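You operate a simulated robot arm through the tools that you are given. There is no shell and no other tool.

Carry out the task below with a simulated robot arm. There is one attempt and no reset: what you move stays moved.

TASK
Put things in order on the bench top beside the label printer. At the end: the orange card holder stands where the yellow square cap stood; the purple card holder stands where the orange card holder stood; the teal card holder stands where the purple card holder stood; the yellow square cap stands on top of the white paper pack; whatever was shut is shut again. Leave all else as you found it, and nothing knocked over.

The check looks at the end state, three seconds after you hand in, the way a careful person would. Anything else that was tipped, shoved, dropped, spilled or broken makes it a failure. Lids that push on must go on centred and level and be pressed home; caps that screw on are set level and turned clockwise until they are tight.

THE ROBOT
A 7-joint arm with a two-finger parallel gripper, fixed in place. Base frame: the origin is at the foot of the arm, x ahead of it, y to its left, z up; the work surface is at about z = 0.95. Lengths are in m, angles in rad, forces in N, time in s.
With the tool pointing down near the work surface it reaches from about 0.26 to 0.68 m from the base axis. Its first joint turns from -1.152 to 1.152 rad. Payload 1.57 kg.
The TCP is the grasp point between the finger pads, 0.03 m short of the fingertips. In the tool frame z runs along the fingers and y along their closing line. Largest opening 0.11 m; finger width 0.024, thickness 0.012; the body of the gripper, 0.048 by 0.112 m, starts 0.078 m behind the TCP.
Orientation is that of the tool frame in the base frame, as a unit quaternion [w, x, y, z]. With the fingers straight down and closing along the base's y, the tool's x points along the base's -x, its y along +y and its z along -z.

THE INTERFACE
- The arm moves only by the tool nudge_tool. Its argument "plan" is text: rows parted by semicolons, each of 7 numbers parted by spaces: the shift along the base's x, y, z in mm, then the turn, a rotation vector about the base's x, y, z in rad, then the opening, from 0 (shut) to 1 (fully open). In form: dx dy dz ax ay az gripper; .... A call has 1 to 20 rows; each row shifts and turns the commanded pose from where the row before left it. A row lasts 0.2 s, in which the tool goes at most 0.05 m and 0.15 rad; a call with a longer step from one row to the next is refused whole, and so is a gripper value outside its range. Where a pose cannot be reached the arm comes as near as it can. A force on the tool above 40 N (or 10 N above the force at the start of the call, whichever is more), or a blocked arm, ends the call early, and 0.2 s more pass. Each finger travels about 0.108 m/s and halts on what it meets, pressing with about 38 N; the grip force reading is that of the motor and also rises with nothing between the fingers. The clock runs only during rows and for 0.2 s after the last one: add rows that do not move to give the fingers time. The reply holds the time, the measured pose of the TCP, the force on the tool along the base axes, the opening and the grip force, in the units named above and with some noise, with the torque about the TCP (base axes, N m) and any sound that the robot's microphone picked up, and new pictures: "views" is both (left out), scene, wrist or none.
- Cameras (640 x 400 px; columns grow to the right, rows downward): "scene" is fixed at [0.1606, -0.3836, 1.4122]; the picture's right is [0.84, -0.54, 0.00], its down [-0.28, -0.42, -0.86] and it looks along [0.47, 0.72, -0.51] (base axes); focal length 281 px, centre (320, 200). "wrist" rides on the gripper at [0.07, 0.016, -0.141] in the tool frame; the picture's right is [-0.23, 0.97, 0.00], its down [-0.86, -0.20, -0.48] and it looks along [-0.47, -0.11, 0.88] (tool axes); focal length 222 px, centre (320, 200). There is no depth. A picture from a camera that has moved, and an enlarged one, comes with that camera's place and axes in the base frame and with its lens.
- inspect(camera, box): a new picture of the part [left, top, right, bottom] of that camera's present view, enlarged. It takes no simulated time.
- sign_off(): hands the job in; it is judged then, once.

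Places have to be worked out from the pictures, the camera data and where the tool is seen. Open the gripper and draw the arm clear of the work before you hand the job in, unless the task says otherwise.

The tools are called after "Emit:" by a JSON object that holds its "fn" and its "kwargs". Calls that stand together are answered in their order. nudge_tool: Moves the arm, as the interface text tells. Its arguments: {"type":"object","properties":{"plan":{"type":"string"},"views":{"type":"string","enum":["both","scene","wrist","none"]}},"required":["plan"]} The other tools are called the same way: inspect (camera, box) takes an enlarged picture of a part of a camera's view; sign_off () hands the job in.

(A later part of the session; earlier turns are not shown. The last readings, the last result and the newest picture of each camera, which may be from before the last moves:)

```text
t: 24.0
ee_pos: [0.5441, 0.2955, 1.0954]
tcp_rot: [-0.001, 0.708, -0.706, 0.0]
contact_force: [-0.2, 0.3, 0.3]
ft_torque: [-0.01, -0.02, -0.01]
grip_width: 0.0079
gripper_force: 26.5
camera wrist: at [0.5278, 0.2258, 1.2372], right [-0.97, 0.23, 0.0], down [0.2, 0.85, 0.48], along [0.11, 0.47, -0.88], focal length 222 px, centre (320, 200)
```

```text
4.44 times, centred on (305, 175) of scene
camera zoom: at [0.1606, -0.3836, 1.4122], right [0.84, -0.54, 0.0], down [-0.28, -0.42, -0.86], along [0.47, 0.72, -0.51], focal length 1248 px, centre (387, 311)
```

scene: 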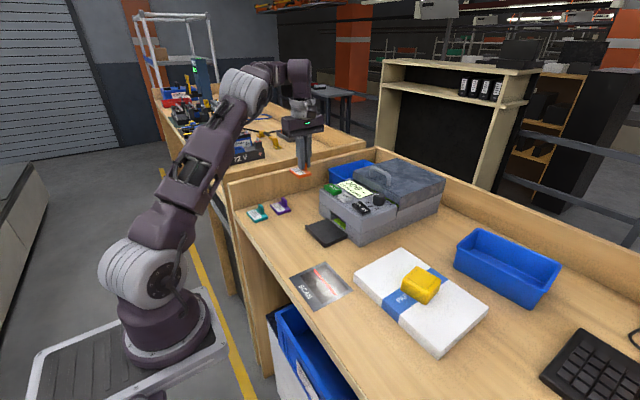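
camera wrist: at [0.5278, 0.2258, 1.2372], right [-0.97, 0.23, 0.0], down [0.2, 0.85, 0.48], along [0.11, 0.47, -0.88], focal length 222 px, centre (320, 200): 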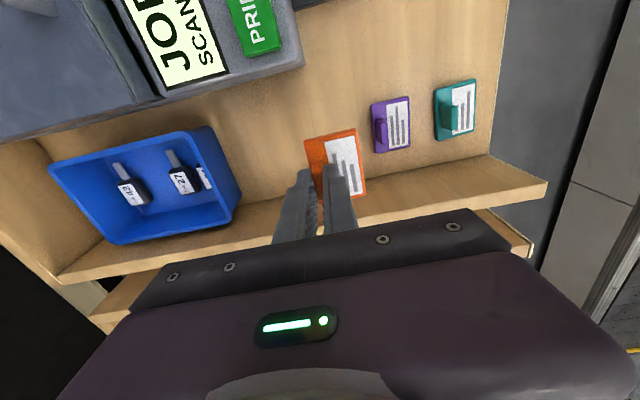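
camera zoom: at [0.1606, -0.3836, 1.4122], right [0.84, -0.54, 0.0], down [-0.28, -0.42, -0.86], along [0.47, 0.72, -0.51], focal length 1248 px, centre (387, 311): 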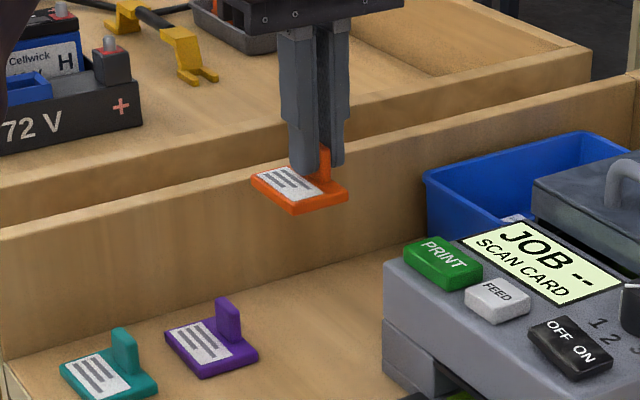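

The holder hangs level and hasn't slipped. I'll carry it back in x to clear the printer, then along −y to above the cap's old place, with a target TCP of (0.451, 0.003).

Emit:
{"fn": "nudge_tool", "kwargs": {"plan": "-30 0 0 0 0 0 0; -40 0 0 0 0 0 0; -23 -20 0 0 0 0 0; 0 -40 0 0 0 0 0; 0 -42 0 0 0 0 0; 0 -42 0 0 0 0 0; 0 -42 0 0 0 0 0; 0 -42 0 0 0 0 0; 0 -35 0 0 0 0 0; 0 -20 0 0 0 0 0; 0 -10 0 0 0 0 0; 0 0 0 0 0 0 0; 0 0 0 0 0 0 0", "views": "both"}}

Emit:
{"fn": "inspect", "kwargs": {"camera": "wrist", "box": [240, 80, 400, 230]}}

```text
t: 26.8
ee_pos: [0.4516, 0.0027, 1.0955]
tcp_rot: [-0.001, 0.707, -0.707, 0.0]
contact_force: [-0.1, -0.5, 0.0]
ft_torque: [-0.01, 0.02, -0.02]
grip_width: 0.008
gripper_force: 26.6
camera wrist: at [0.4351, -0.067, 1.2365], right [-0.97, 0.23, 0.0], down [0.2, 0.85, 0.48], along [0.11, 0.47, -0.88], focal length 222 px, centre (320, 200)
```

scene: 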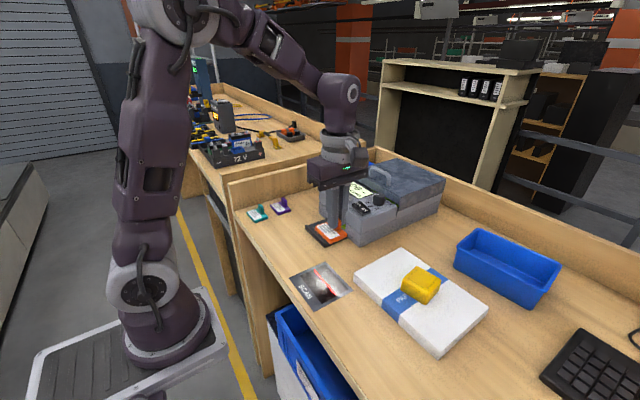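
wrist: 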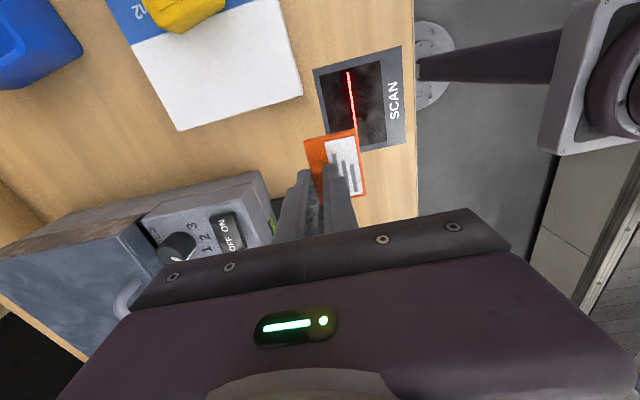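

```text
2.67 times, centred on (320, 155) of wrist
camera zoom: at [0.4351, -0.067, 1.2365], right [-0.97, 0.23, 0.0], down [0.2, 0.85, 0.48], along [0.11, 0.47, -0.88], focal length 592 px, centre (320, 320)
```

zoom: 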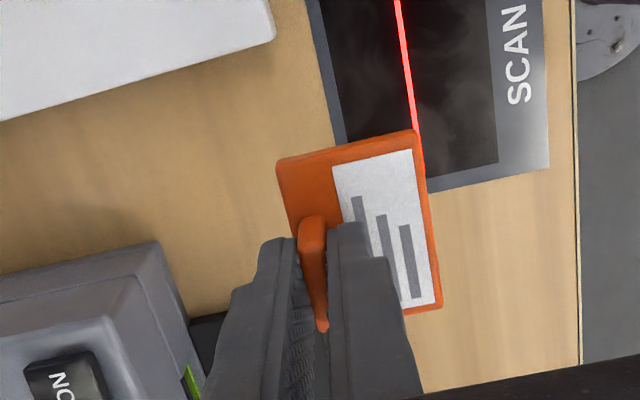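

The holder hangs over the corner of the SCAN pad. I'll lower it to about 8 mm above the surface, then creep down.

Emit:
{"fn": "nudge_tool", "kwargs": {"plan": "0 0 -20 0 0 0 0; 0 0 -25 0 0 0 0; 0 0 -25 0 0 0 0; 0 0 -15 0 0 0 0; 0 0 -7 0 0 0 0; 0 0 0 0 0 0 0; 0 0 0 0 0 0 0", "views": "scene"}}

Emit:
{"fn": "inspect", "kwargs": {"camera": "scene", "box": [280, 210, 400, 310]}}

```text
t: 28.4
ee_pos: [0.4514, 0.0038, 1.0029]
tcp_rot: [0.001, -0.707, 0.707, 0.001]
contact_force: [0.8, -0.5, 0.2]
ft_torque: [-0.01, -0.01, -0.01]
grip_width: 0.0082
gripper_force: 26.8
```

scene: 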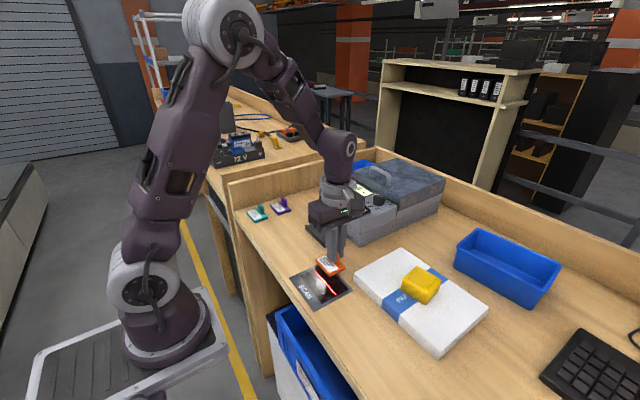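

```text
4.00 times, centred on (340, 260) of scene
camera zoom: at [0.1606, -0.3836, 1.4122], right [0.84, -0.54, 0.0], down [-0.28, -0.42, -0.86], along [0.47, 0.72, -0.51], focal length 1123 px, centre (240, -40)
```

zoom: 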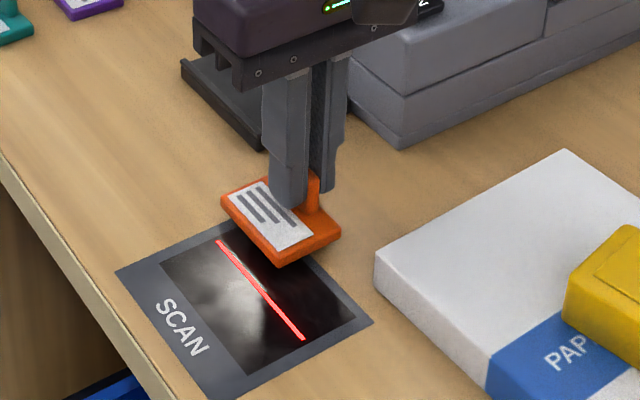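

Still clear of the surface. I'll lower 5 mm more and measure where the plate sits against the cap's old outline.

Emit:
{"fn": "nudge_tool", "kwargs": {"plan": "0 0 -2.5 0 0 0 0; 0 0 -2.5 0 0 0 0; 0 0 0 0 0 0 0", "views": "none"}}

Emit:
{"fn": "inspect", "kwargs": {"camera": "scene", "box": [280, 230, 380, 310]}}

Emit:
{"fn": "inspect", "kwargs": {"camera": "wrist", "box": [260, 60, 420, 210]}}

```text
t: 29.2
ee_pos: [0.4519, 0.0013, 0.9973]
tcp_rot: [0.001, -0.707, 0.707, 0.0]
contact_force: [0.0, 0.5, -0.9]
ft_torque: [0.03, -0.01, -0.01]
grip_width: 0.0079
gripper_force: 27.2
```

```text
5.00 times, centred on (330, 270) of scene
camera zoom: at [0.1606, -0.3836, 1.4122], right [0.84, -0.54, 0.0], down [-0.28, -0.42, -0.86], along [0.47, 0.72, -0.51], focal length 1404 px, centre (270, -150)
```

zoom: 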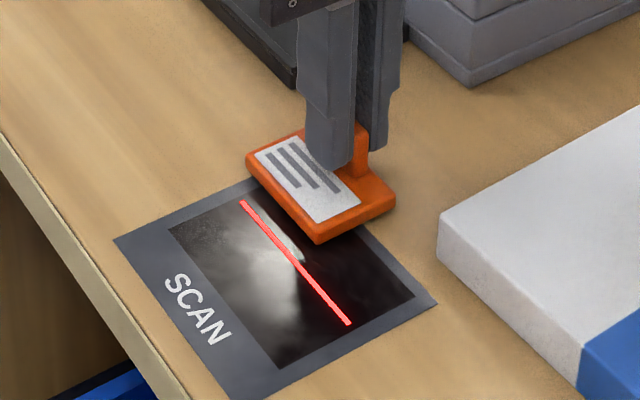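

```text
2.67 times, centred on (340, 135) of wrist
camera zoom: at [0.4353, -0.0669, 1.1393], right [-0.97, 0.23, 0.0], down [0.2, 0.85, 0.48], along [0.11, 0.47, -0.88], focal length 592 px, centre (267, 373)
```

zoom: 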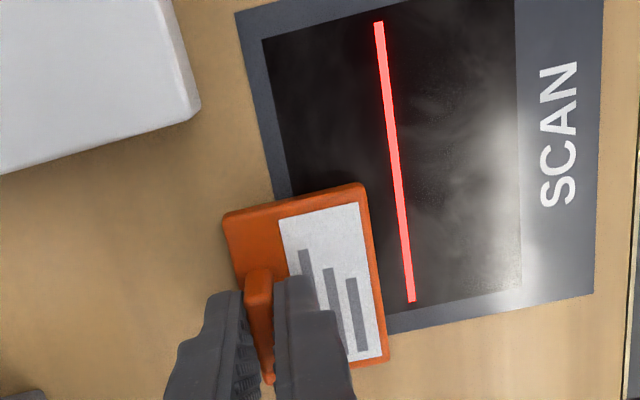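

The plate reads about 2–4 mm further from the camera than the cap was. I'll shift by −2 mm in x and −2 mm in y, then creep down to contact.

Emit:
{"fn": "nudge_tool", "kwargs": {"plan": "-2 -2 0 0 0 0 0; 0 0 -1 0 0 0 0; 0 0 -1 0 0 0 0; 0 0 0 0 0 0 0", "views": "none"}}

```text
t: 30.2
ee_pos: [0.4504, 0.0012, 0.996]
tcp_rot: [0.001, -0.707, 0.707, 0.0]
contact_force: [-0.6, -0.5, 0.1]
ft_torque: [-0.03, -0.01, -0.02]
grip_width: 0.0081
gripper_force: 26.8
```

No contact yet at z = 0.996. I'll continue in half-millimetre steps.

Emit:
{"fn": "nudge_tool", "kwargs": {"plan": "0 0 -0.6 0 0 0 0; 0 0 -0.6 0 0 0 0; 0 0 0 0 0 0 0", "views": "none"}}

```text
t: 31.0
ee_pos: [0.4505, 0.001, 0.9947]
tcp_rot: [-0.002, 0.707, -0.707, 0.0]
contact_force: [0.0, 0.7, -0.2]
ft_torque: [0.0, 0.01, 0.02]
grip_width: 0.008
gripper_force: 26.2
```

Still no force. Another small step down.

Emit:
{"fn": "nudge_tool", "kwargs": {"plan": "0 0 -0.6 0 0 0 0; 0 0 -0.6 0 0 0 0; 0 0 0 0 0 0 0", "views": "none"}}

Emit:
{"fn": "inspect", "kwargs": {"camera": "scene", "box": [280, 230, 380, 310]}}

```text
t: 31.8
ee_pos: [0.4512, 0.0003, 0.9937]
tcp_rot: [-0.003, 0.708, -0.706, 0.001]
contact_force: [-4.5, 0.4, 21.4]
ft_torque: [0.07, 0.27, -0.02]
grip_width: 0.0079
gripper_force: 27.0
```

```text
5.00 times, centred on (330, 270) of scene
camera zoom: at [0.1602, -0.3836, 1.4122], right [0.84, -0.54, 0.0], down [-0.28, -0.42, -0.86], along [0.47, 0.72, -0.51], focal length 1404 px, centre (270, -150)
```

zoom: 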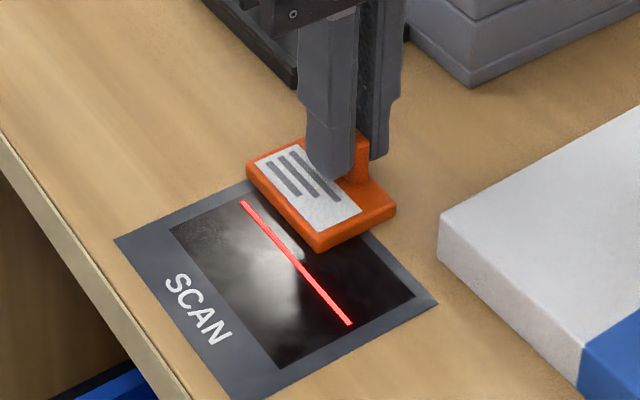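

The holder has landed, with 21 N, and its outline matches the cap's old footprint. I'll ease off 0.6 mm and open the fingers.

Emit:
{"fn": "nudge_tool", "kwargs": {"plan": "0 0 0.6 0 0 0 0; 0 0 0 0 0 0 0; 0 0 0 0 0 0 0.15; 0 0 0 0 0 0 0.35; 0 0 0 0 0 0 0.4; 0 0 0 0 0 0 0.4", "views": "wrist"}}

Emit:
{"fn": "inspect", "kwargs": {"camera": "scene", "box": [280, 230, 380, 310]}}

```text
t: 33.2
ee_pos: [0.4506, 0.0018, 0.9943]
tcp_rot: [0.001, -0.707, 0.707, 0.0]
contact_force: [1.6, -0.6, -0.4]
ft_torque: [-0.02, 0.04, 0.02]
grip_width: 0.044
gripper_force: 0.0
camera wrist: at [0.4343, -0.0685, 1.1356], right [-0.97, 0.23, 0.0], down [0.2, 0.85, 0.48], along [0.11, 0.47, -0.88], focal length 222 px, centre (320, 200)
```

wrist: 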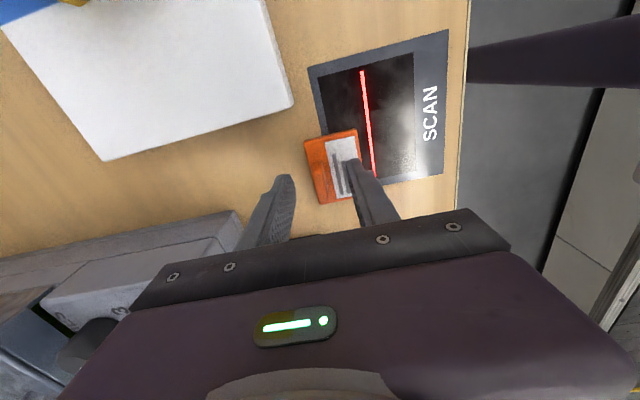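

```text
5.00 times, centred on (330, 270) of scene
camera zoom: at [0.1606, -0.3836, 1.4122], right [0.84, -0.54, 0.0], down [-0.28, -0.42, -0.86], along [0.47, 0.72, -0.51], focal length 1404 px, centre (270, -150)
```

zoom: 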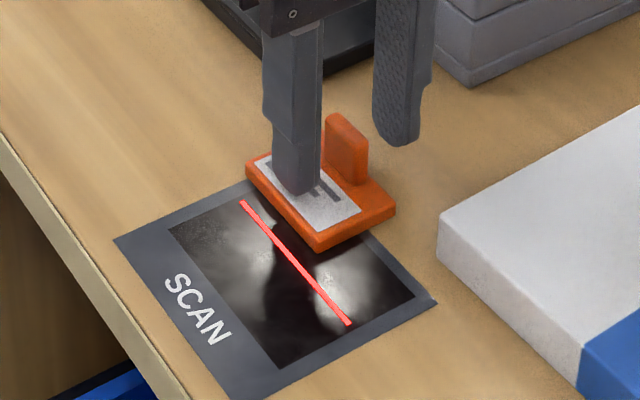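

The orange holder stands free in the cap's old place. I'll rise straight up and go along +y to above the purple holder's tab, near (0.469, 0.295).

Emit:
{"fn": "nudge_tool", "kwargs": {"plan": "0 0 10 0 0 0 0.4; 0 0 25 0 0 0 0.4; 0 0 30 0 0 0 0.4; 0 0 30 0 0 0 0.4; 0 20 0 0 0 0 0.45; 0 40 0 0 0 0 0.5; 0 42 0 0 0 0 0.5; 0 42 0 0 0 0 0.5; 0 42 0 0 0 0 0.5; 0 42 0 0 0 0 0.5; 6 35 0 0 0 0 0.5; 6 20 0 0 0 0 0.5; 6 10 -10 0 0 0 0.5; 0 0 -10 0 0 0 0.5; 0 0 0 0 0 0 0.5; 0 0 0 0 0 0 0.5", "views": "both"}}

Emit:
{"fn": "inspect", "kwargs": {"camera": "wrist", "box": [240, 100, 400, 220]}}

Emit:
{"fn": "inspect", "kwargs": {"camera": "scene", "box": [280, 230, 380, 310]}}

```text
t: 36.6
ee_pos: [0.4692, 0.293, 1.0702]
tcp_rot: [-0.001, 0.707, -0.707, -0.001]
contact_force: [-0.2, 0.3, -0.4]
ft_torque: [0.01, 0.0, -0.03]
grip_width: 0.0548
gripper_force: 0.1
camera wrist: at [0.452, 0.2236, 1.2107], right [-0.97, 0.23, 0.0], down [0.2, 0.85, 0.48], along [0.11, 0.47, -0.88], focal length 222 px, centre (320, 200)
```

scene: 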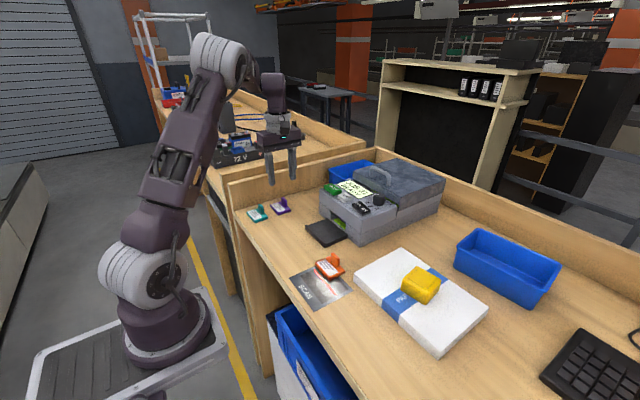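
wrist: 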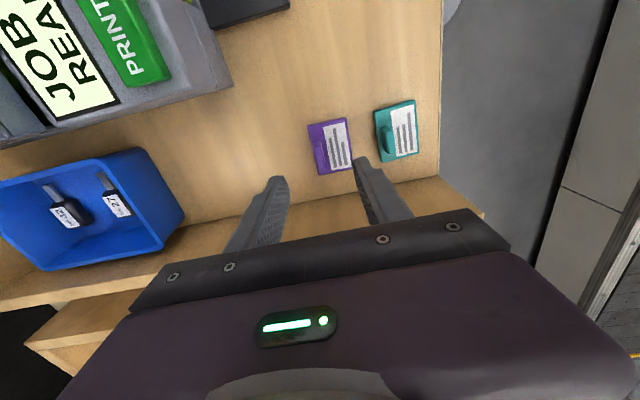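

```text
3.33 times, centred on (320, 160) of wrist
camera zoom: at [0.452, 0.2236, 1.2107], right [-0.97, 0.23, 0.0], down [0.2, 0.85, 0.48], along [0.11, 0.47, -0.88], focal length 740 px, centre (320, 333)
```

zoom: 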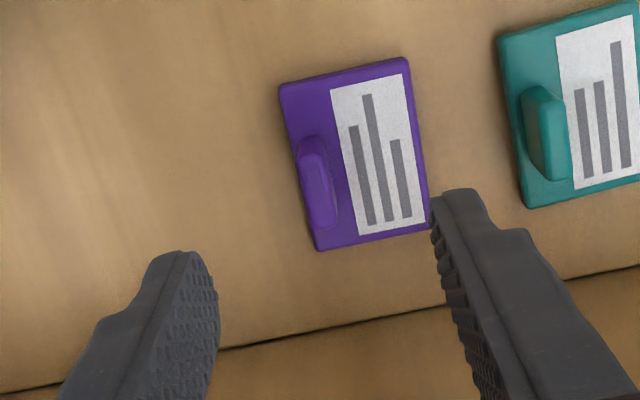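

```text
5.00 times, centred on (330, 270) of scene
camera zoom: at [0.1606, -0.3836, 1.4122], right [0.84, -0.54, 0.0], down [-0.28, -0.42, -0.86], along [0.47, 0.72, -0.51], focal length 1404 px, centre (270, -150)
```

zoom: 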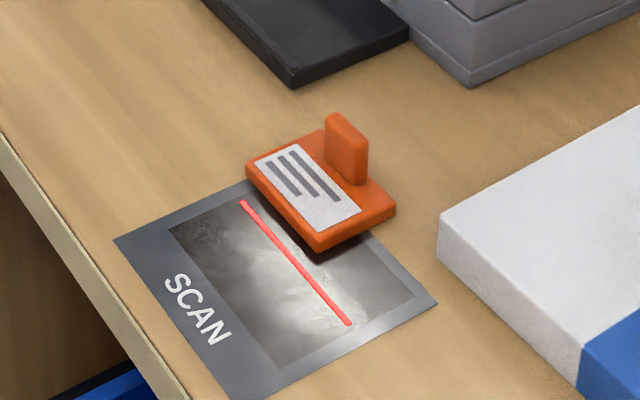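

The printer display has changed to "JOB … READY" from the orange card on the pad. That follows from the place the task gives it, and I'll keep away from the buttons. I'll check the display and look closer at the purple tab.

Emit:
{"fn": "inspect", "kwargs": {"camera": "scene", "box": [310, 160, 410, 230]}}

Emit:
{"fn": "inspect", "kwargs": {"camera": "wrist", "box": [300, 110, 360, 180]}}

```text
5.71 times, centred on (360, 195) of scene
camera zoom: at [0.1606, -0.3836, 1.4122], right [0.84, -0.54, 0.0], down [-0.28, -0.42, -0.86], along [0.47, 0.72, -0.51], focal length 1604 px, centre (91, 229)
```

zoom: 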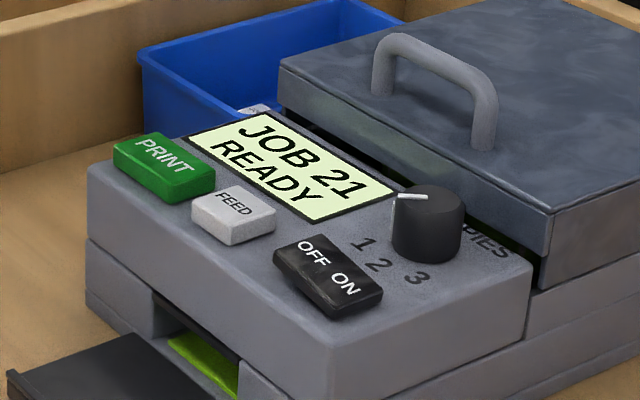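

```text
5.71 times, centred on (330, 145) of wrist
camera zoom: at [0.452, 0.2236, 1.2107], right [-0.97, 0.23, 0.0], down [0.2, 0.85, 0.48], along [0.11, 0.47, -0.88], focal length 1269 px, centre (263, 514)
```

zoom: 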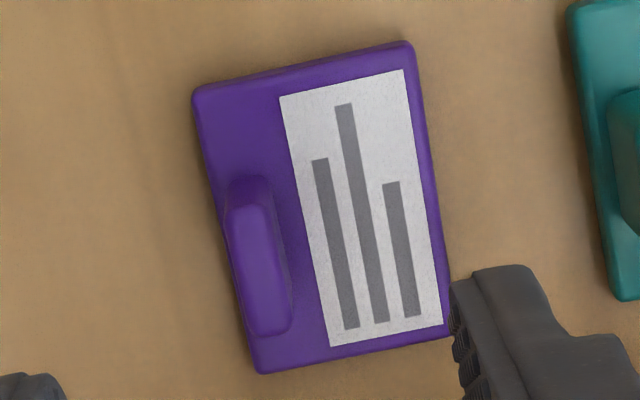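

JOB 21 was read and nothing was printed. The purple tab is at about (0.4694, 0.2945), almost directly below the TCP. I'll lower onto it.

Emit:
{"fn": "nudge_tool", "kwargs": {"plan": "0 1.5 -20 0 0 0 0.5; 0 0 -25 0 0 0 0.5; 0 0 -17 0 0 0 0.45; 0 0 -8 0 0 0 0.4; 0 0 0 0 0 0 0.4; 0 0 0 0 0 0 0.4", "views": "none"}}

Emit:
{"fn": "inspect", "kwargs": {"camera": "wrist", "box": [240, 110, 400, 230]}}

Emit:
{"fn": "inspect", "kwargs": {"camera": "scene", "box": [245, 160, 315, 220]}}

```text
t: 38.0
ee_pos: [0.4685, 0.2957, 0.9988]
tcp_rot: [0.001, -0.707, 0.707, 0.0]
contact_force: [0.9, 0.1, 0.7]
ft_torque: [-0.02, -0.05, -0.01]
grip_width: 0.0441
gripper_force: 0.1
```

```text
3.33 times, centred on (320, 170) of wrist
camera zoom: at [0.4521, 0.2259, 1.141], right [-0.97, 0.23, 0.0], down [0.2, 0.85, 0.48], along [0.11, 0.47, -0.88], focal length 740 px, centre (320, 300)
```

zoom: 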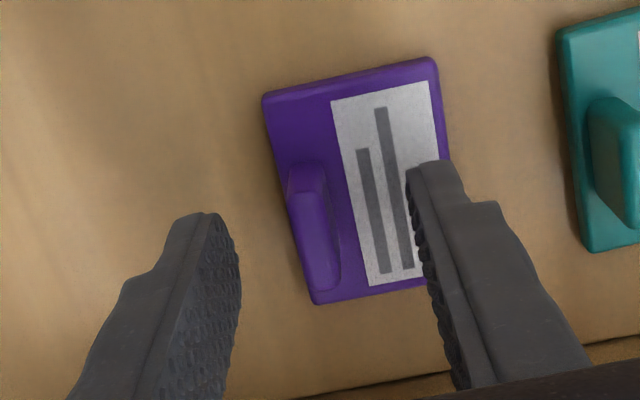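

```text
6.67 times, centred on (280, 190) of scene
camera zoom: at [0.1606, -0.3836, 1.4122], right [0.84, -0.54, 0.0], down [-0.28, -0.42, -0.86], along [0.47, 0.72, -0.51], focal length 1871 px, centre (587, 267)
```

zoom: 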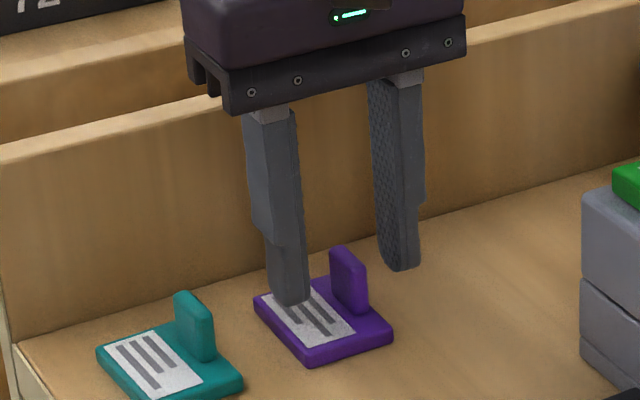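

The fingers straddle the purple tab and are centred to within a millimetre. I'll lower 4.5 mm and close.

Emit:
{"fn": "nudge_tool", "kwargs": {"plan": "0.5 0 -2.5 0 0 0 0.4; 0 0 -2 0 0 0 0.35; 0 0 0 0 0 0 0.25; 0 0 0 0 0 0 0.15; 0 0 0 0 0 0 0.05; 0 0 0 0 0 0 0; 0 0 0 0 0 0 0", "views": "none"}}

Emit:
{"fn": "inspect", "kwargs": {"camera": "wrist", "box": [240, 110, 400, 230]}}

```text
t: 39.6
ee_pos: [0.4677, 0.2951, 0.9953]
tcp_rot: [0.001, -0.707, 0.707, 0.0]
contact_force: [-0.2, 0.4, 0.6]
ft_torque: [0.04, 0.01, -0.03]
grip_width: 0.0077
gripper_force: 26.8
```

```text
3.33 times, centred on (320, 170) of wrist
camera zoom: at [0.4526, 0.2257, 1.1362], right [-0.97, 0.23, 0.0], down [0.2, 0.85, 0.48], along [0.11, 0.47, -0.88], focal length 740 px, centre (320, 300)
```

zoom: 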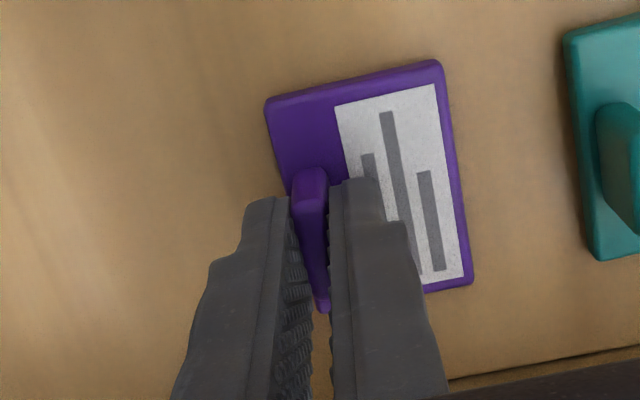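

The grip matches the orange one exactly. I'll lift 40 mm, move about +76 mm in x to the orange holder's old place (TCP 0.5443, 0.2956), and lower to just above the bench.

Emit:
{"fn": "nudge_tool", "kwargs": {"plan": "0 0 5 0 0 0 0; 0 0 15 0 0 0 0; 0 0 20 0 0 0 0; 15 0 0 0 0 0 0; 25 0 0 0 0 0 0; 25 0 0 0 0 0 0; 11 0 0 0 0 0 0; 0 0 0 0 0 0 0; 0 0 0 0 0 0 0", "views": "both"}}

Emit:
{"fn": "inspect", "kwargs": {"camera": "wrist", "box": [240, 110, 400, 230]}}

```text
t: 41.6
ee_pos: [0.5453, 0.2957, 1.0337]
tcp_rot: [-0.001, 0.707, -0.707, 0.0]
contact_force: [-0.3, -0.4, 0.0]
ft_torque: [-0.01, -0.03, 0.01]
grip_width: 0.0077
gripper_force: 26.6
camera wrist: at [0.5294, 0.2265, 1.1751], right [-0.97, 0.23, 0.0], down [0.2, 0.85, 0.48], along [0.11, 0.47, -0.88], focal length 222 px, centre (320, 200)
```

scene: 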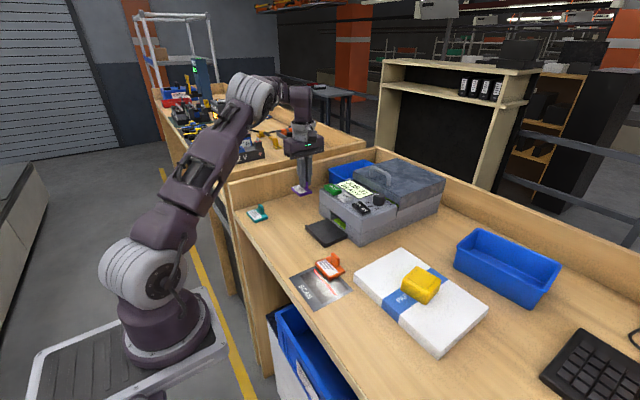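
wrist: 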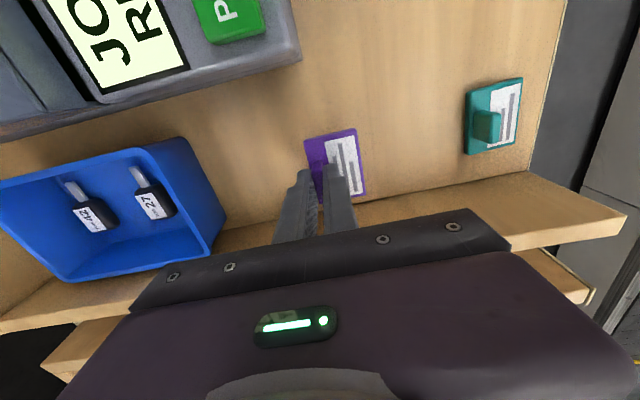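

```text
3.33 times, centred on (320, 170) of wrist
camera zoom: at [0.5294, 0.2265, 1.1751], right [-0.97, 0.23, 0.0], down [0.2, 0.85, 0.48], along [0.11, 0.47, -0.88], focal length 740 px, centre (320, 300)
```

zoom: 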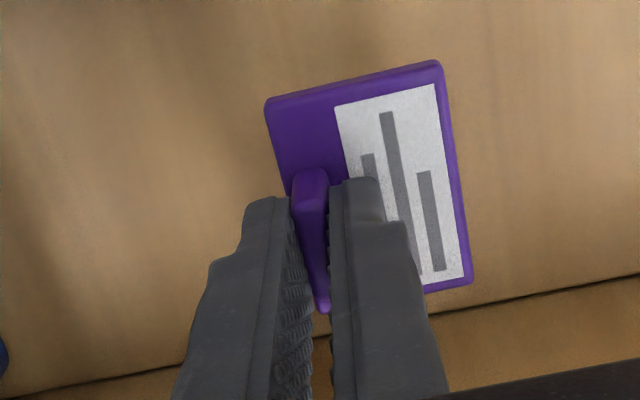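

The purple holder is over the orange holder's old place. I'll lower 34 mm and then creep.

Emit:
{"fn": "nudge_tool", "kwargs": {"plan": "-0.5 0 -12 0 0 0 0; 0 0 -12 0 0 0 0; 0 0 -7 0 0 0 0; 0 0 -3 0 0 0 0; 0 0 0 0 0 0 0", "views": "none"}}

Emit:
{"fn": "inspect", "kwargs": {"camera": "scene", "box": [230, 170, 350, 245]}}

```text
t: 42.8
ee_pos: [0.5463, 0.2957, 0.9997]
tcp_rot: [0.002, -0.706, 0.708, 0.0]
contact_force: [-0.1, -0.2, 0.4]
ft_torque: [-0.01, 0.0, 0.01]
grip_width: 0.0076
gripper_force: 26.6
```

```text
5.33 times, centred on (290, 208) of scene
camera zoom: at [0.1606, -0.3836, 1.4122], right [0.84, -0.54, 0.0], down [-0.28, -0.42, -0.86], along [0.47, 0.72, -0.51], focal length 1497 px, centre (480, 160)
```

zoom: 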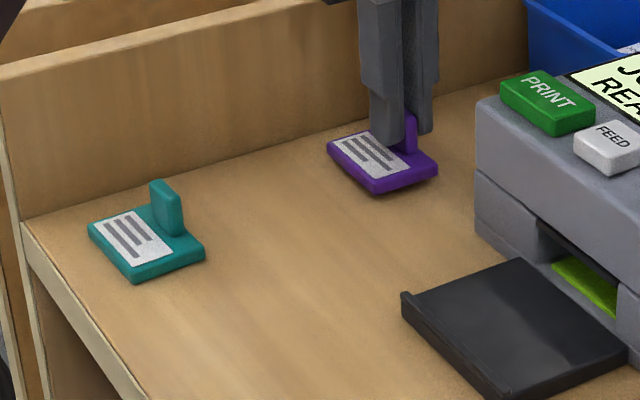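

Its outline lines up with where the orange holder was in the first picture. I'll creep to contact.

Emit:
{"fn": "nudge_tool", "kwargs": {"plan": "0 0 -1.5 0 0 0 0; 0 0 -1.5 0 0 0 0; 0 0 0 0 0 0 0", "views": "none"}}

```text
t: 43.6
ee_pos: [0.5434, 0.2956, 0.998]
tcp_rot: [0.001, -0.707, 0.707, 0.0]
contact_force: [-0.1, -0.1, 0.2]
ft_torque: [-0.01, 0.01, 0.02]
grip_width: 0.008
gripper_force: 26.6
```

No contact yet, so smaller steps.

Emit:
{"fn": "nudge_tool", "kwargs": {"plan": "0 0 -0.7 0 0 0 0; 0 0 -0.7 0 0 0 0; 0 0 0 0 0 0 0", "views": "none"}}

```text
t: 44.4
ee_pos: [0.5442, 0.2947, 0.9951]
tcp_rot: [0.001, -0.707, 0.708, 0.0]
contact_force: [0.3, -0.1, -1.0]
ft_torque: [-0.02, -0.01, -0.01]
grip_width: 0.0079
gripper_force: 27.2
```

Still free. I'll continue down half a millimetre at a time.

Emit:
{"fn": "nudge_tool", "kwargs": {"plan": "0 0 -0.5 0 0 0 0; 0 0 -0.5 0 0 0 0; 0 0 0 0 0 0 0", "views": "none"}}

```text
t: 45.2
ee_pos: [0.5433, 0.2946, 0.9946]
tcp_rot: [-0.001, 0.707, -0.707, 0.001]
contact_force: [0.2, 0.0, -0.8]
ft_torque: [0.03, -0.03, -0.01]
grip_width: 0.0077
gripper_force: 26.7
```

No force yet at z = 0.9946. Another step.

Emit:
{"fn": "nudge_tool", "kwargs": {"plan": "0 0 -0.5 0 0 0 0; 0 0 -0.5 0 0 0 0; 0 0 0 0 0 0 0", "views": "none"}}

```text
t: 46.0
ee_pos: [0.5449, 0.2943, 0.9952]
tcp_rot: [0.002, -0.707, 0.707, -0.001]
contact_force: [-0.9, -2.7, 11.6]
ft_torque: [-0.08, 0.18, 0.0]
grip_width: 0.0078
gripper_force: 27.0
```

Contact at about 12 N, so the holder is on the bench. I'll ease off slightly and open the fingers.

Emit:
{"fn": "nudge_tool", "kwargs": {"plan": "0 0 0.4 0 0 0 0; 0 0 0 0 0 0 0; 0 0 0 0 0 0 0.15; 0 0 0 0 0 0 0.35; 0 0 0 0 0 0 0.4; 0 0 0 0 0 0 0.4", "views": "none"}}

Emit:
{"fn": "inspect", "kwargs": {"camera": "scene", "box": [230, 170, 350, 245]}}

Emit:
{"fn": "inspect", "kwargs": {"camera": "wrist", "box": [240, 110, 400, 230]}}

```text
t: 47.4
ee_pos: [0.5448, 0.2951, 0.9941]
tcp_rot: [-0.001, 0.707, -0.707, -0.002]
contact_force: [0.7, -0.5, -0.3]
ft_torque: [0.0, 0.01, -0.02]
grip_width: 0.0439
gripper_force: 0.1
```

```text
5.33 times, centred on (290, 208) of scene
camera zoom: at [0.1606, -0.3836, 1.4122], right [0.84, -0.54, 0.0], down [-0.28, -0.42, -0.86], along [0.47, 0.72, -0.51], focal length 1497 px, centre (480, 160)
```

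zoom: 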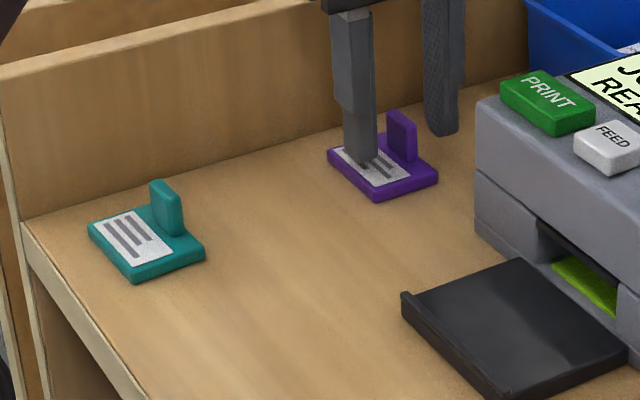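

```text
3.33 times, centred on (320, 170) of wrist
camera zoom: at [0.5282, 0.2257, 1.1356], right [-0.97, 0.23, 0.0], down [0.2, 0.85, 0.48], along [0.11, 0.47, -0.88], focal length 740 px, centre (320, 300)
```

zoom: 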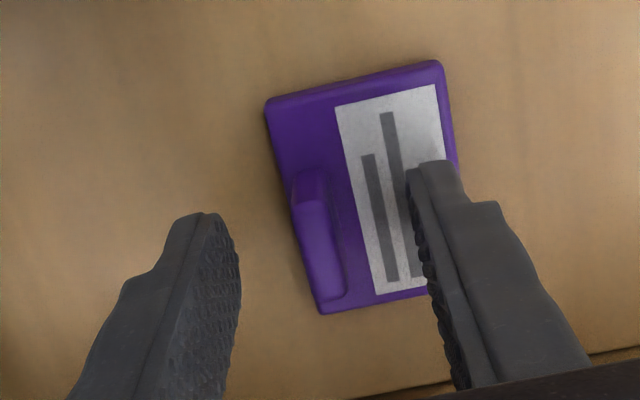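

Purple stands exactly where orange stood. I'll rise 75 mm and move −150 mm in x to hover over the teal tab.

Emit:
{"fn": "nudge_tool", "kwargs": {"plan": "0 0 10 0 0 0 0.4; 0 0 25 0 0 0 0.45; 0 0 25 0 0 0 0.5; 0 0 15 0 0 0 0.5; -20 0 0 0 0 0 0.5; -35 0 0 0 0 0 0.5; -35 0 0 0 0 0 0.5; -35 0 0 0 0 0 0.5; -25 0 0 0 0 0 0.5; 0 0 0 0 0 0 0.5; 0 0 0 0 0 0 0.5", "views": "both"}}

Emit:
{"fn": "inspect", "kwargs": {"camera": "wrist", "box": [300, 110, 360, 180]}}

```text
t: 49.8
ee_pos: [0.3947, 0.296, 1.0698]
tcp_rot: [0.002, -0.707, 0.708, -0.001]
contact_force: [0.2, -0.9, 0.3]
ft_torque: [0.03, -0.01, -0.02]
grip_width: 0.055
gripper_force: 0.0
camera wrist: at [0.378, 0.2267, 1.2124], right [-0.97, 0.23, 0.0], down [0.2, 0.85, 0.48], along [0.11, 0.47, -0.88], focal length 222 px, centre (320, 200)
```

scene: 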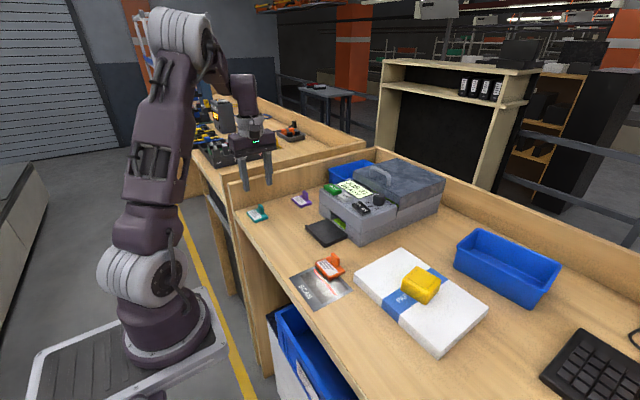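
wrist: 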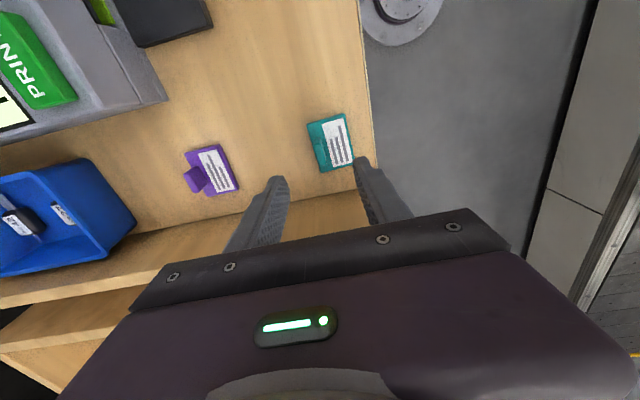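

```text
5.71 times, centred on (330, 145) of wrist
camera zoom: at [0.378, 0.2267, 1.2124], right [-0.97, 0.23, 0.0], down [0.2, 0.85, 0.48], along [0.11, 0.47, -0.88], focal length 1269 px, centre (263, 514)
```

zoom: 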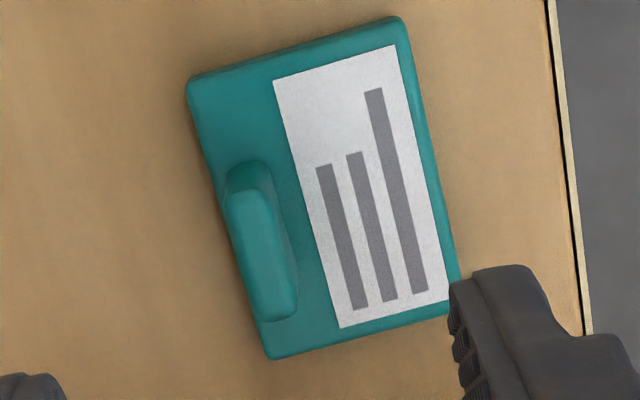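

Teal is turned about +0.06 rad from the others, with its tab at about (0.3942, 0.296). I'll turn the tool by the same amount and lower.

Emit:
{"fn": "nudge_tool", "kwargs": {"plan": "0 0 -20 0 0 0.06 0.5; 0 0 -25 0 0 0 0.5; 0 0 -17 0 0 0 0.45; 0 0 -8 0 0 0 0.4; 0 0 0 0 0 0 0.4; 0 0 0 0 0 0 0.4", "views": "none"}}

Emit:
{"fn": "inspect", "kwargs": {"camera": "wrist", "box": [240, 110, 400, 230]}}

Emit:
{"fn": "inspect", "kwargs": {"camera": "scene", "box": [230, 170, 310, 230]}}

```text
t: 51.2
ee_pos: [0.3952, 0.2942, 0.9991]
tcp_rot: [-0.001, 0.728, -0.685, 0.0]
contact_force: [0.0, -0.4, -0.1]
ft_torque: [0.02, 0.0, 0.01]
grip_width: 0.0438
gripper_force: 0.2
```

```text
3.33 times, centred on (320, 170) of wrist
camera zoom: at [0.3827, 0.2245, 1.1407], right [-0.99, 0.17, 0.0], down [0.15, 0.86, 0.48], along [0.08, 0.47, -0.88], focal length 740 px, centre (320, 300)
```

zoom: 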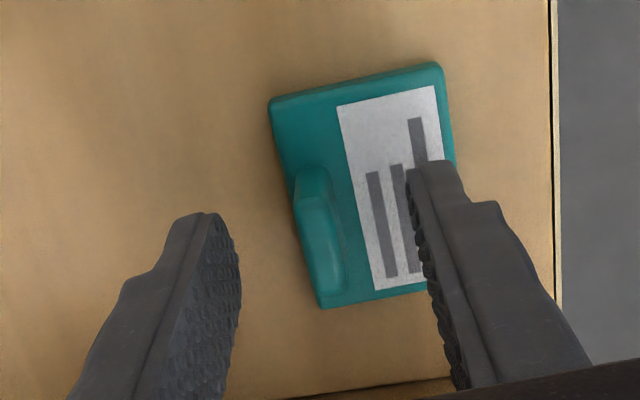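

```text
6.67 times, centred on (270, 200) of scene
camera zoom: at [0.1606, -0.3836, 1.4122], right [0.84, -0.54, 0.0], down [-0.28, -0.42, -0.86], along [0.47, 0.72, -0.51], focal length 1871 px, centre (653, 200)
```

zoom: 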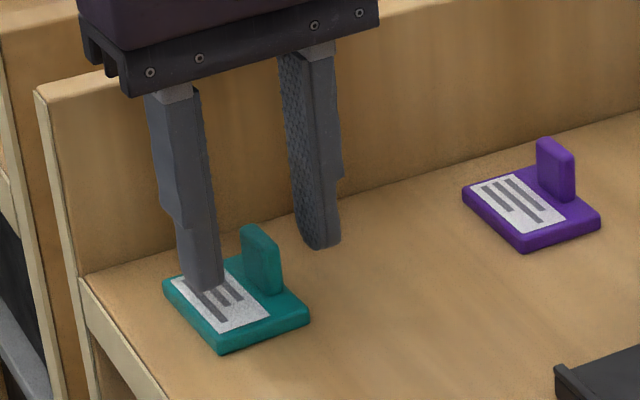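

The view now matches the one before the purple grasp. I'll shift −1 mm in x and +1 mm in y, lower 4.5 mm, and close.

Emit:
{"fn": "nudge_tool", "kwargs": {"plan": "-1 1 -2.5 0 0 0 0.4; 0 0 -2 0 0 0 0.35; 0 0 0 0 0 0 0.25; 0 0 0 0 0 0 0.15; 0 0 0 0 0 0 0.05; 0 0 0 0 0 0 0; 0 0 0 0 0 0 0", "views": "none"}}

Emit:
{"fn": "inspect", "kwargs": {"camera": "wrist", "box": [240, 110, 400, 230]}}

```text
t: 52.8
ee_pos: [0.3935, 0.2953, 0.995]
tcp_rot: [-0.001, 0.728, -0.686, 0.0]
contact_force: [-0.7, 0.2, 0.8]
ft_torque: [0.0, 0.0, 0.03]
grip_width: 0.0076
gripper_force: 26.3
```

```text
3.33 times, centred on (320, 170) of wrist
camera zoom: at [0.3816, 0.2257, 1.1368], right [-0.99, 0.17, 0.0], down [0.15, 0.86, 0.48], along [0.08, 0.47, -0.88], focal length 740 px, centre (320, 300)
```

zoom: 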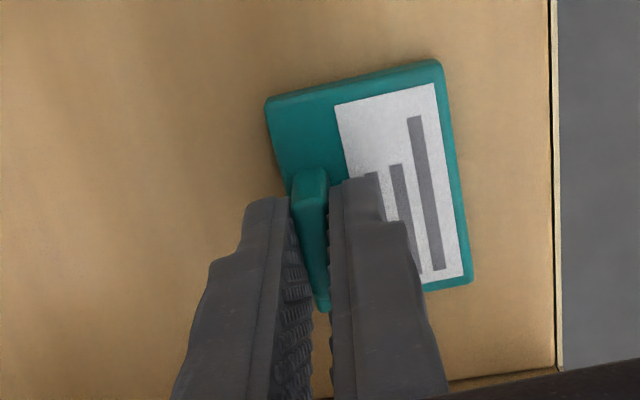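

Same grip as before. I'll lift 40 mm, move +75 mm in x to the purple holder's old place (TCP 0.4683, 0.2953), and turn back 0.06 rad.

Emit:
{"fn": "nudge_tool", "kwargs": {"plan": "0 0 5 0 0 0 0; 0 0 15 0 0 0 0; 0 0 20 0 0 0 0; 15 0 0 0 0 -0.02 0; 25 0 0 0 0 -0.02 0; 25 0 0 0 0 -0.02 0; 10 0 0 0 0 0 0; 0 0 0 0 0 0 0; 0 0 0 0 0 0 0", "views": "both"}}

Emit:
{"fn": "inspect", "kwargs": {"camera": "wrist", "box": [240, 110, 400, 230]}}

```text
t: 54.8
ee_pos: [0.4677, 0.2945, 1.0364]
tcp_rot: [-0.002, 0.707, -0.707, 0.0]
contact_force: [-0.2, 0.5, 0.3]
ft_torque: [0.01, 0.01, 0.02]
grip_width: 0.0081
gripper_force: 27.4
camera wrist: at [0.4516, 0.2257, 1.1771], right [-0.97, 0.23, 0.0], down [0.2, 0.85, 0.48], along [0.11, 0.47, -0.88], focal length 222 px, centre (320, 200)
```

scene: 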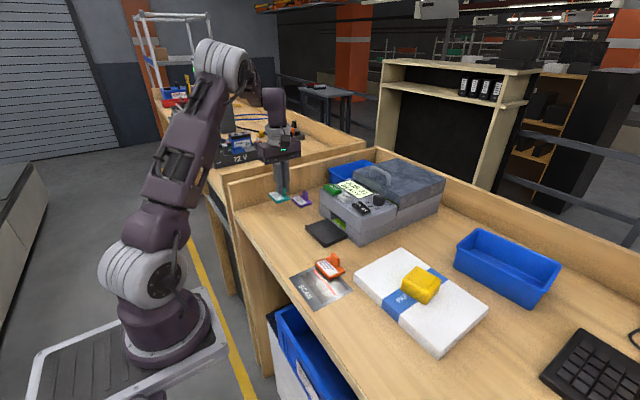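
wrist: 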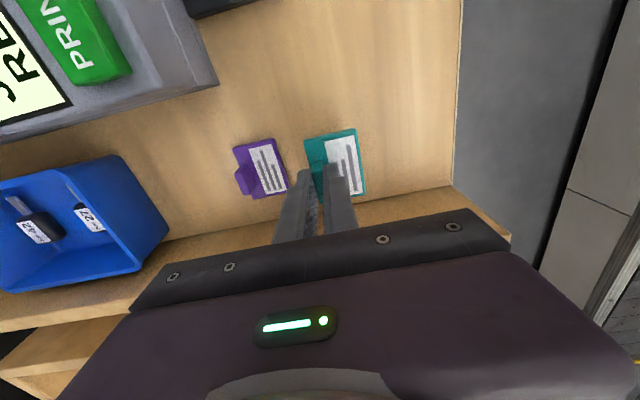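

```text
3.33 times, centred on (320, 170) of wrist
camera zoom: at [0.4516, 0.2257, 1.1771], right [-0.97, 0.23, 0.0], down [0.2, 0.85, 0.48], along [0.11, 0.47, -0.88], focal length 740 px, centre (320, 300)
```

zoom: 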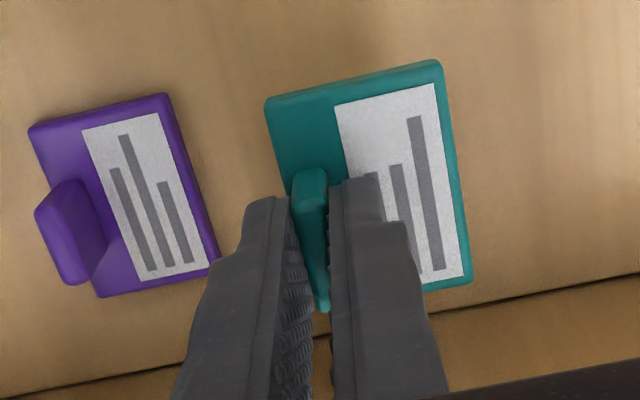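

Teal is over purple's old place and clear of purple's plate. I'll lower 34 mm, then creep.

Emit:
{"fn": "nudge_tool", "kwargs": {"plan": "0.5 0.5 -12 0 0 0 0; 0 0 -12 0 0 0 0; 0 0 -7 0 0 0 0; 0 0 -4 0 0 0 0; 0 0 -1 0 0 0 0; 0 0 0 0 0 0 0", "views": "none"}}

Emit:
{"fn": "inspect", "kwargs": {"camera": "scene", "box": [230, 170, 350, 245]}}

```text
t: 56.2
ee_pos: [0.4685, 0.2962, 0.9993]
tcp_rot: [-0.002, 0.707, -0.707, 0.0]
contact_force: [-0.5, 0.0, -0.2]
ft_torque: [0.03, -0.01, -0.01]
grip_width: 0.0075
gripper_force: 26.4
```

```text
5.33 times, centred on (290, 208) of scene
camera zoom: at [0.1606, -0.3836, 1.4122], right [0.84, -0.54, 0.0], down [-0.28, -0.42, -0.86], along [0.47, 0.72, -0.51], focal length 1497 px, centre (480, 160)
```

zoom: 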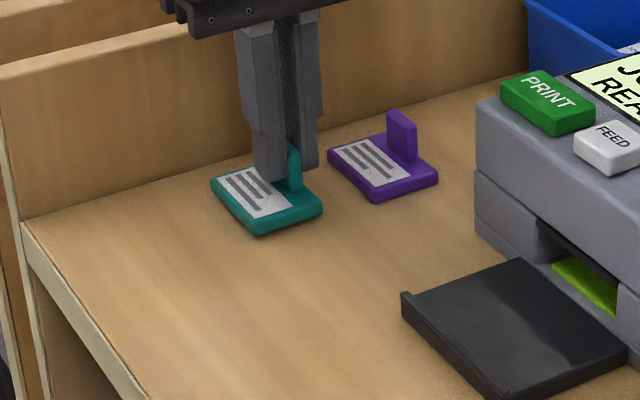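

Its outline is about 2 px left of purple's original outline, so I'll shift +1 mm in x and creep down.

Emit:
{"fn": "nudge_tool", "kwargs": {"plan": "1 0 -1 0 0 0 0; 0 0 -1 0 0 0 0; 0 0 -1 0 0 0 0; 0 0 0 0 0 0 0", "views": "none"}}

```text
t: 57.2
ee_pos: [0.4699, 0.2965, 0.9957]
tcp_rot: [0.002, -0.707, 0.707, 0.0]
contact_force: [0.9, 0.3, -0.7]
ft_torque: [-0.01, 0.01, -0.01]
grip_width: 0.0075
gripper_force: 26.5
```

No contact yet, so I'll go on in half-millimetre steps.

Emit:
{"fn": "nudge_tool", "kwargs": {"plan": "0 0 -0.5 0 0 0 0; 0 0 -0.5 0 0 0 0; 0 0 0 0 0 0 0", "views": "none"}}

```text
t: 58.0
ee_pos: [0.4693, 0.2962, 0.9949]
tcp_rot: [-0.002, 0.707, -0.707, 0.001]
contact_force: [0.7, -0.7, 1.4]
ft_torque: [-0.02, 0.06, 0.04]
grip_width: 0.0077
gripper_force: 27.1
```

A first trace of contact may be showing. One more small step.

Emit:
{"fn": "nudge_tool", "kwargs": {"plan": "0 0 -0.5 0 0 0 0; 0 0 0 0 0 0 0", "views": "none"}}

```text
t: 58.6
ee_pos: [0.4682, 0.2968, 0.9949]
tcp_rot: [0.002, -0.707, 0.707, -0.001]
contact_force: [0.6, -1.8, 11.1]
ft_torque: [-0.13, 0.12, -0.03]
grip_width: 0.0078
gripper_force: 26.9
```

Contact at about 11 N. I'll ease off slightly and open only to 0.35, so the +x finger stays away from the purple holder.

Emit:
{"fn": "nudge_tool", "kwargs": {"plan": "0 0 0.4 0 0 0 0; 0 0 0 0 0 0 0; 0 0 0 0 0 0 0.15; 0 0 0 0 0 0 0.3; 0 0 0 0 0 0 0.35; 0 0 0 0 0 0 0.35", "views": "none"}}

Emit:
{"fn": "inspect", "kwargs": {"camera": "scene", "box": [230, 170, 350, 245]}}

Emit:
{"fn": "inspect", "kwargs": {"camera": "wrist", "box": [200, 110, 400, 230]}}

```text
t: 60.0
ee_pos: [0.4682, 0.2969, 0.995]
tcp_rot: [0.002, -0.707, 0.707, 0.0]
contact_force: [0.4, 1.1, -0.5]
ft_torque: [0.0, -0.01, 0.0]
grip_width: 0.0386
gripper_force: 0.1
```

```text
5.33 times, centred on (290, 208) of scene
camera zoom: at [0.1606, -0.3836, 1.4122], right [0.84, -0.54, 0.0], down [-0.28, -0.42, -0.86], along [0.47, 0.72, -0.51], focal length 1497 px, centre (480, 160)
```

zoom: 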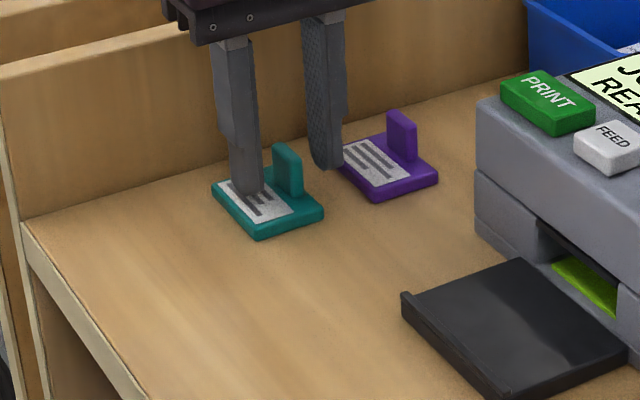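

```text
3.20 times, centred on (300, 170) of wrist
camera zoom: at [0.4529, 0.2272, 1.1365], right [-0.97, 0.23, 0.0], down [0.2, 0.85, 0.48], along [0.11, 0.47, -0.88], focal length 711 px, centre (384, 296)
```

zoom: 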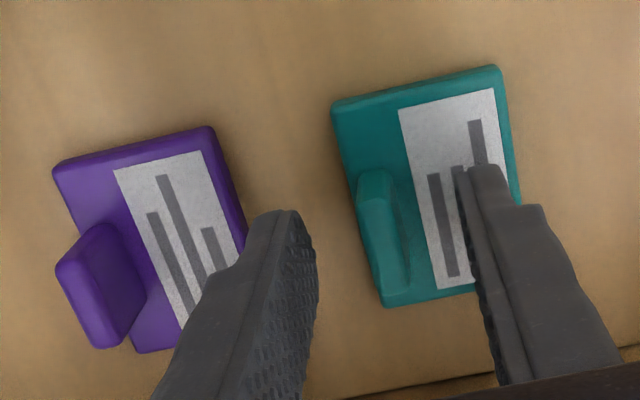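

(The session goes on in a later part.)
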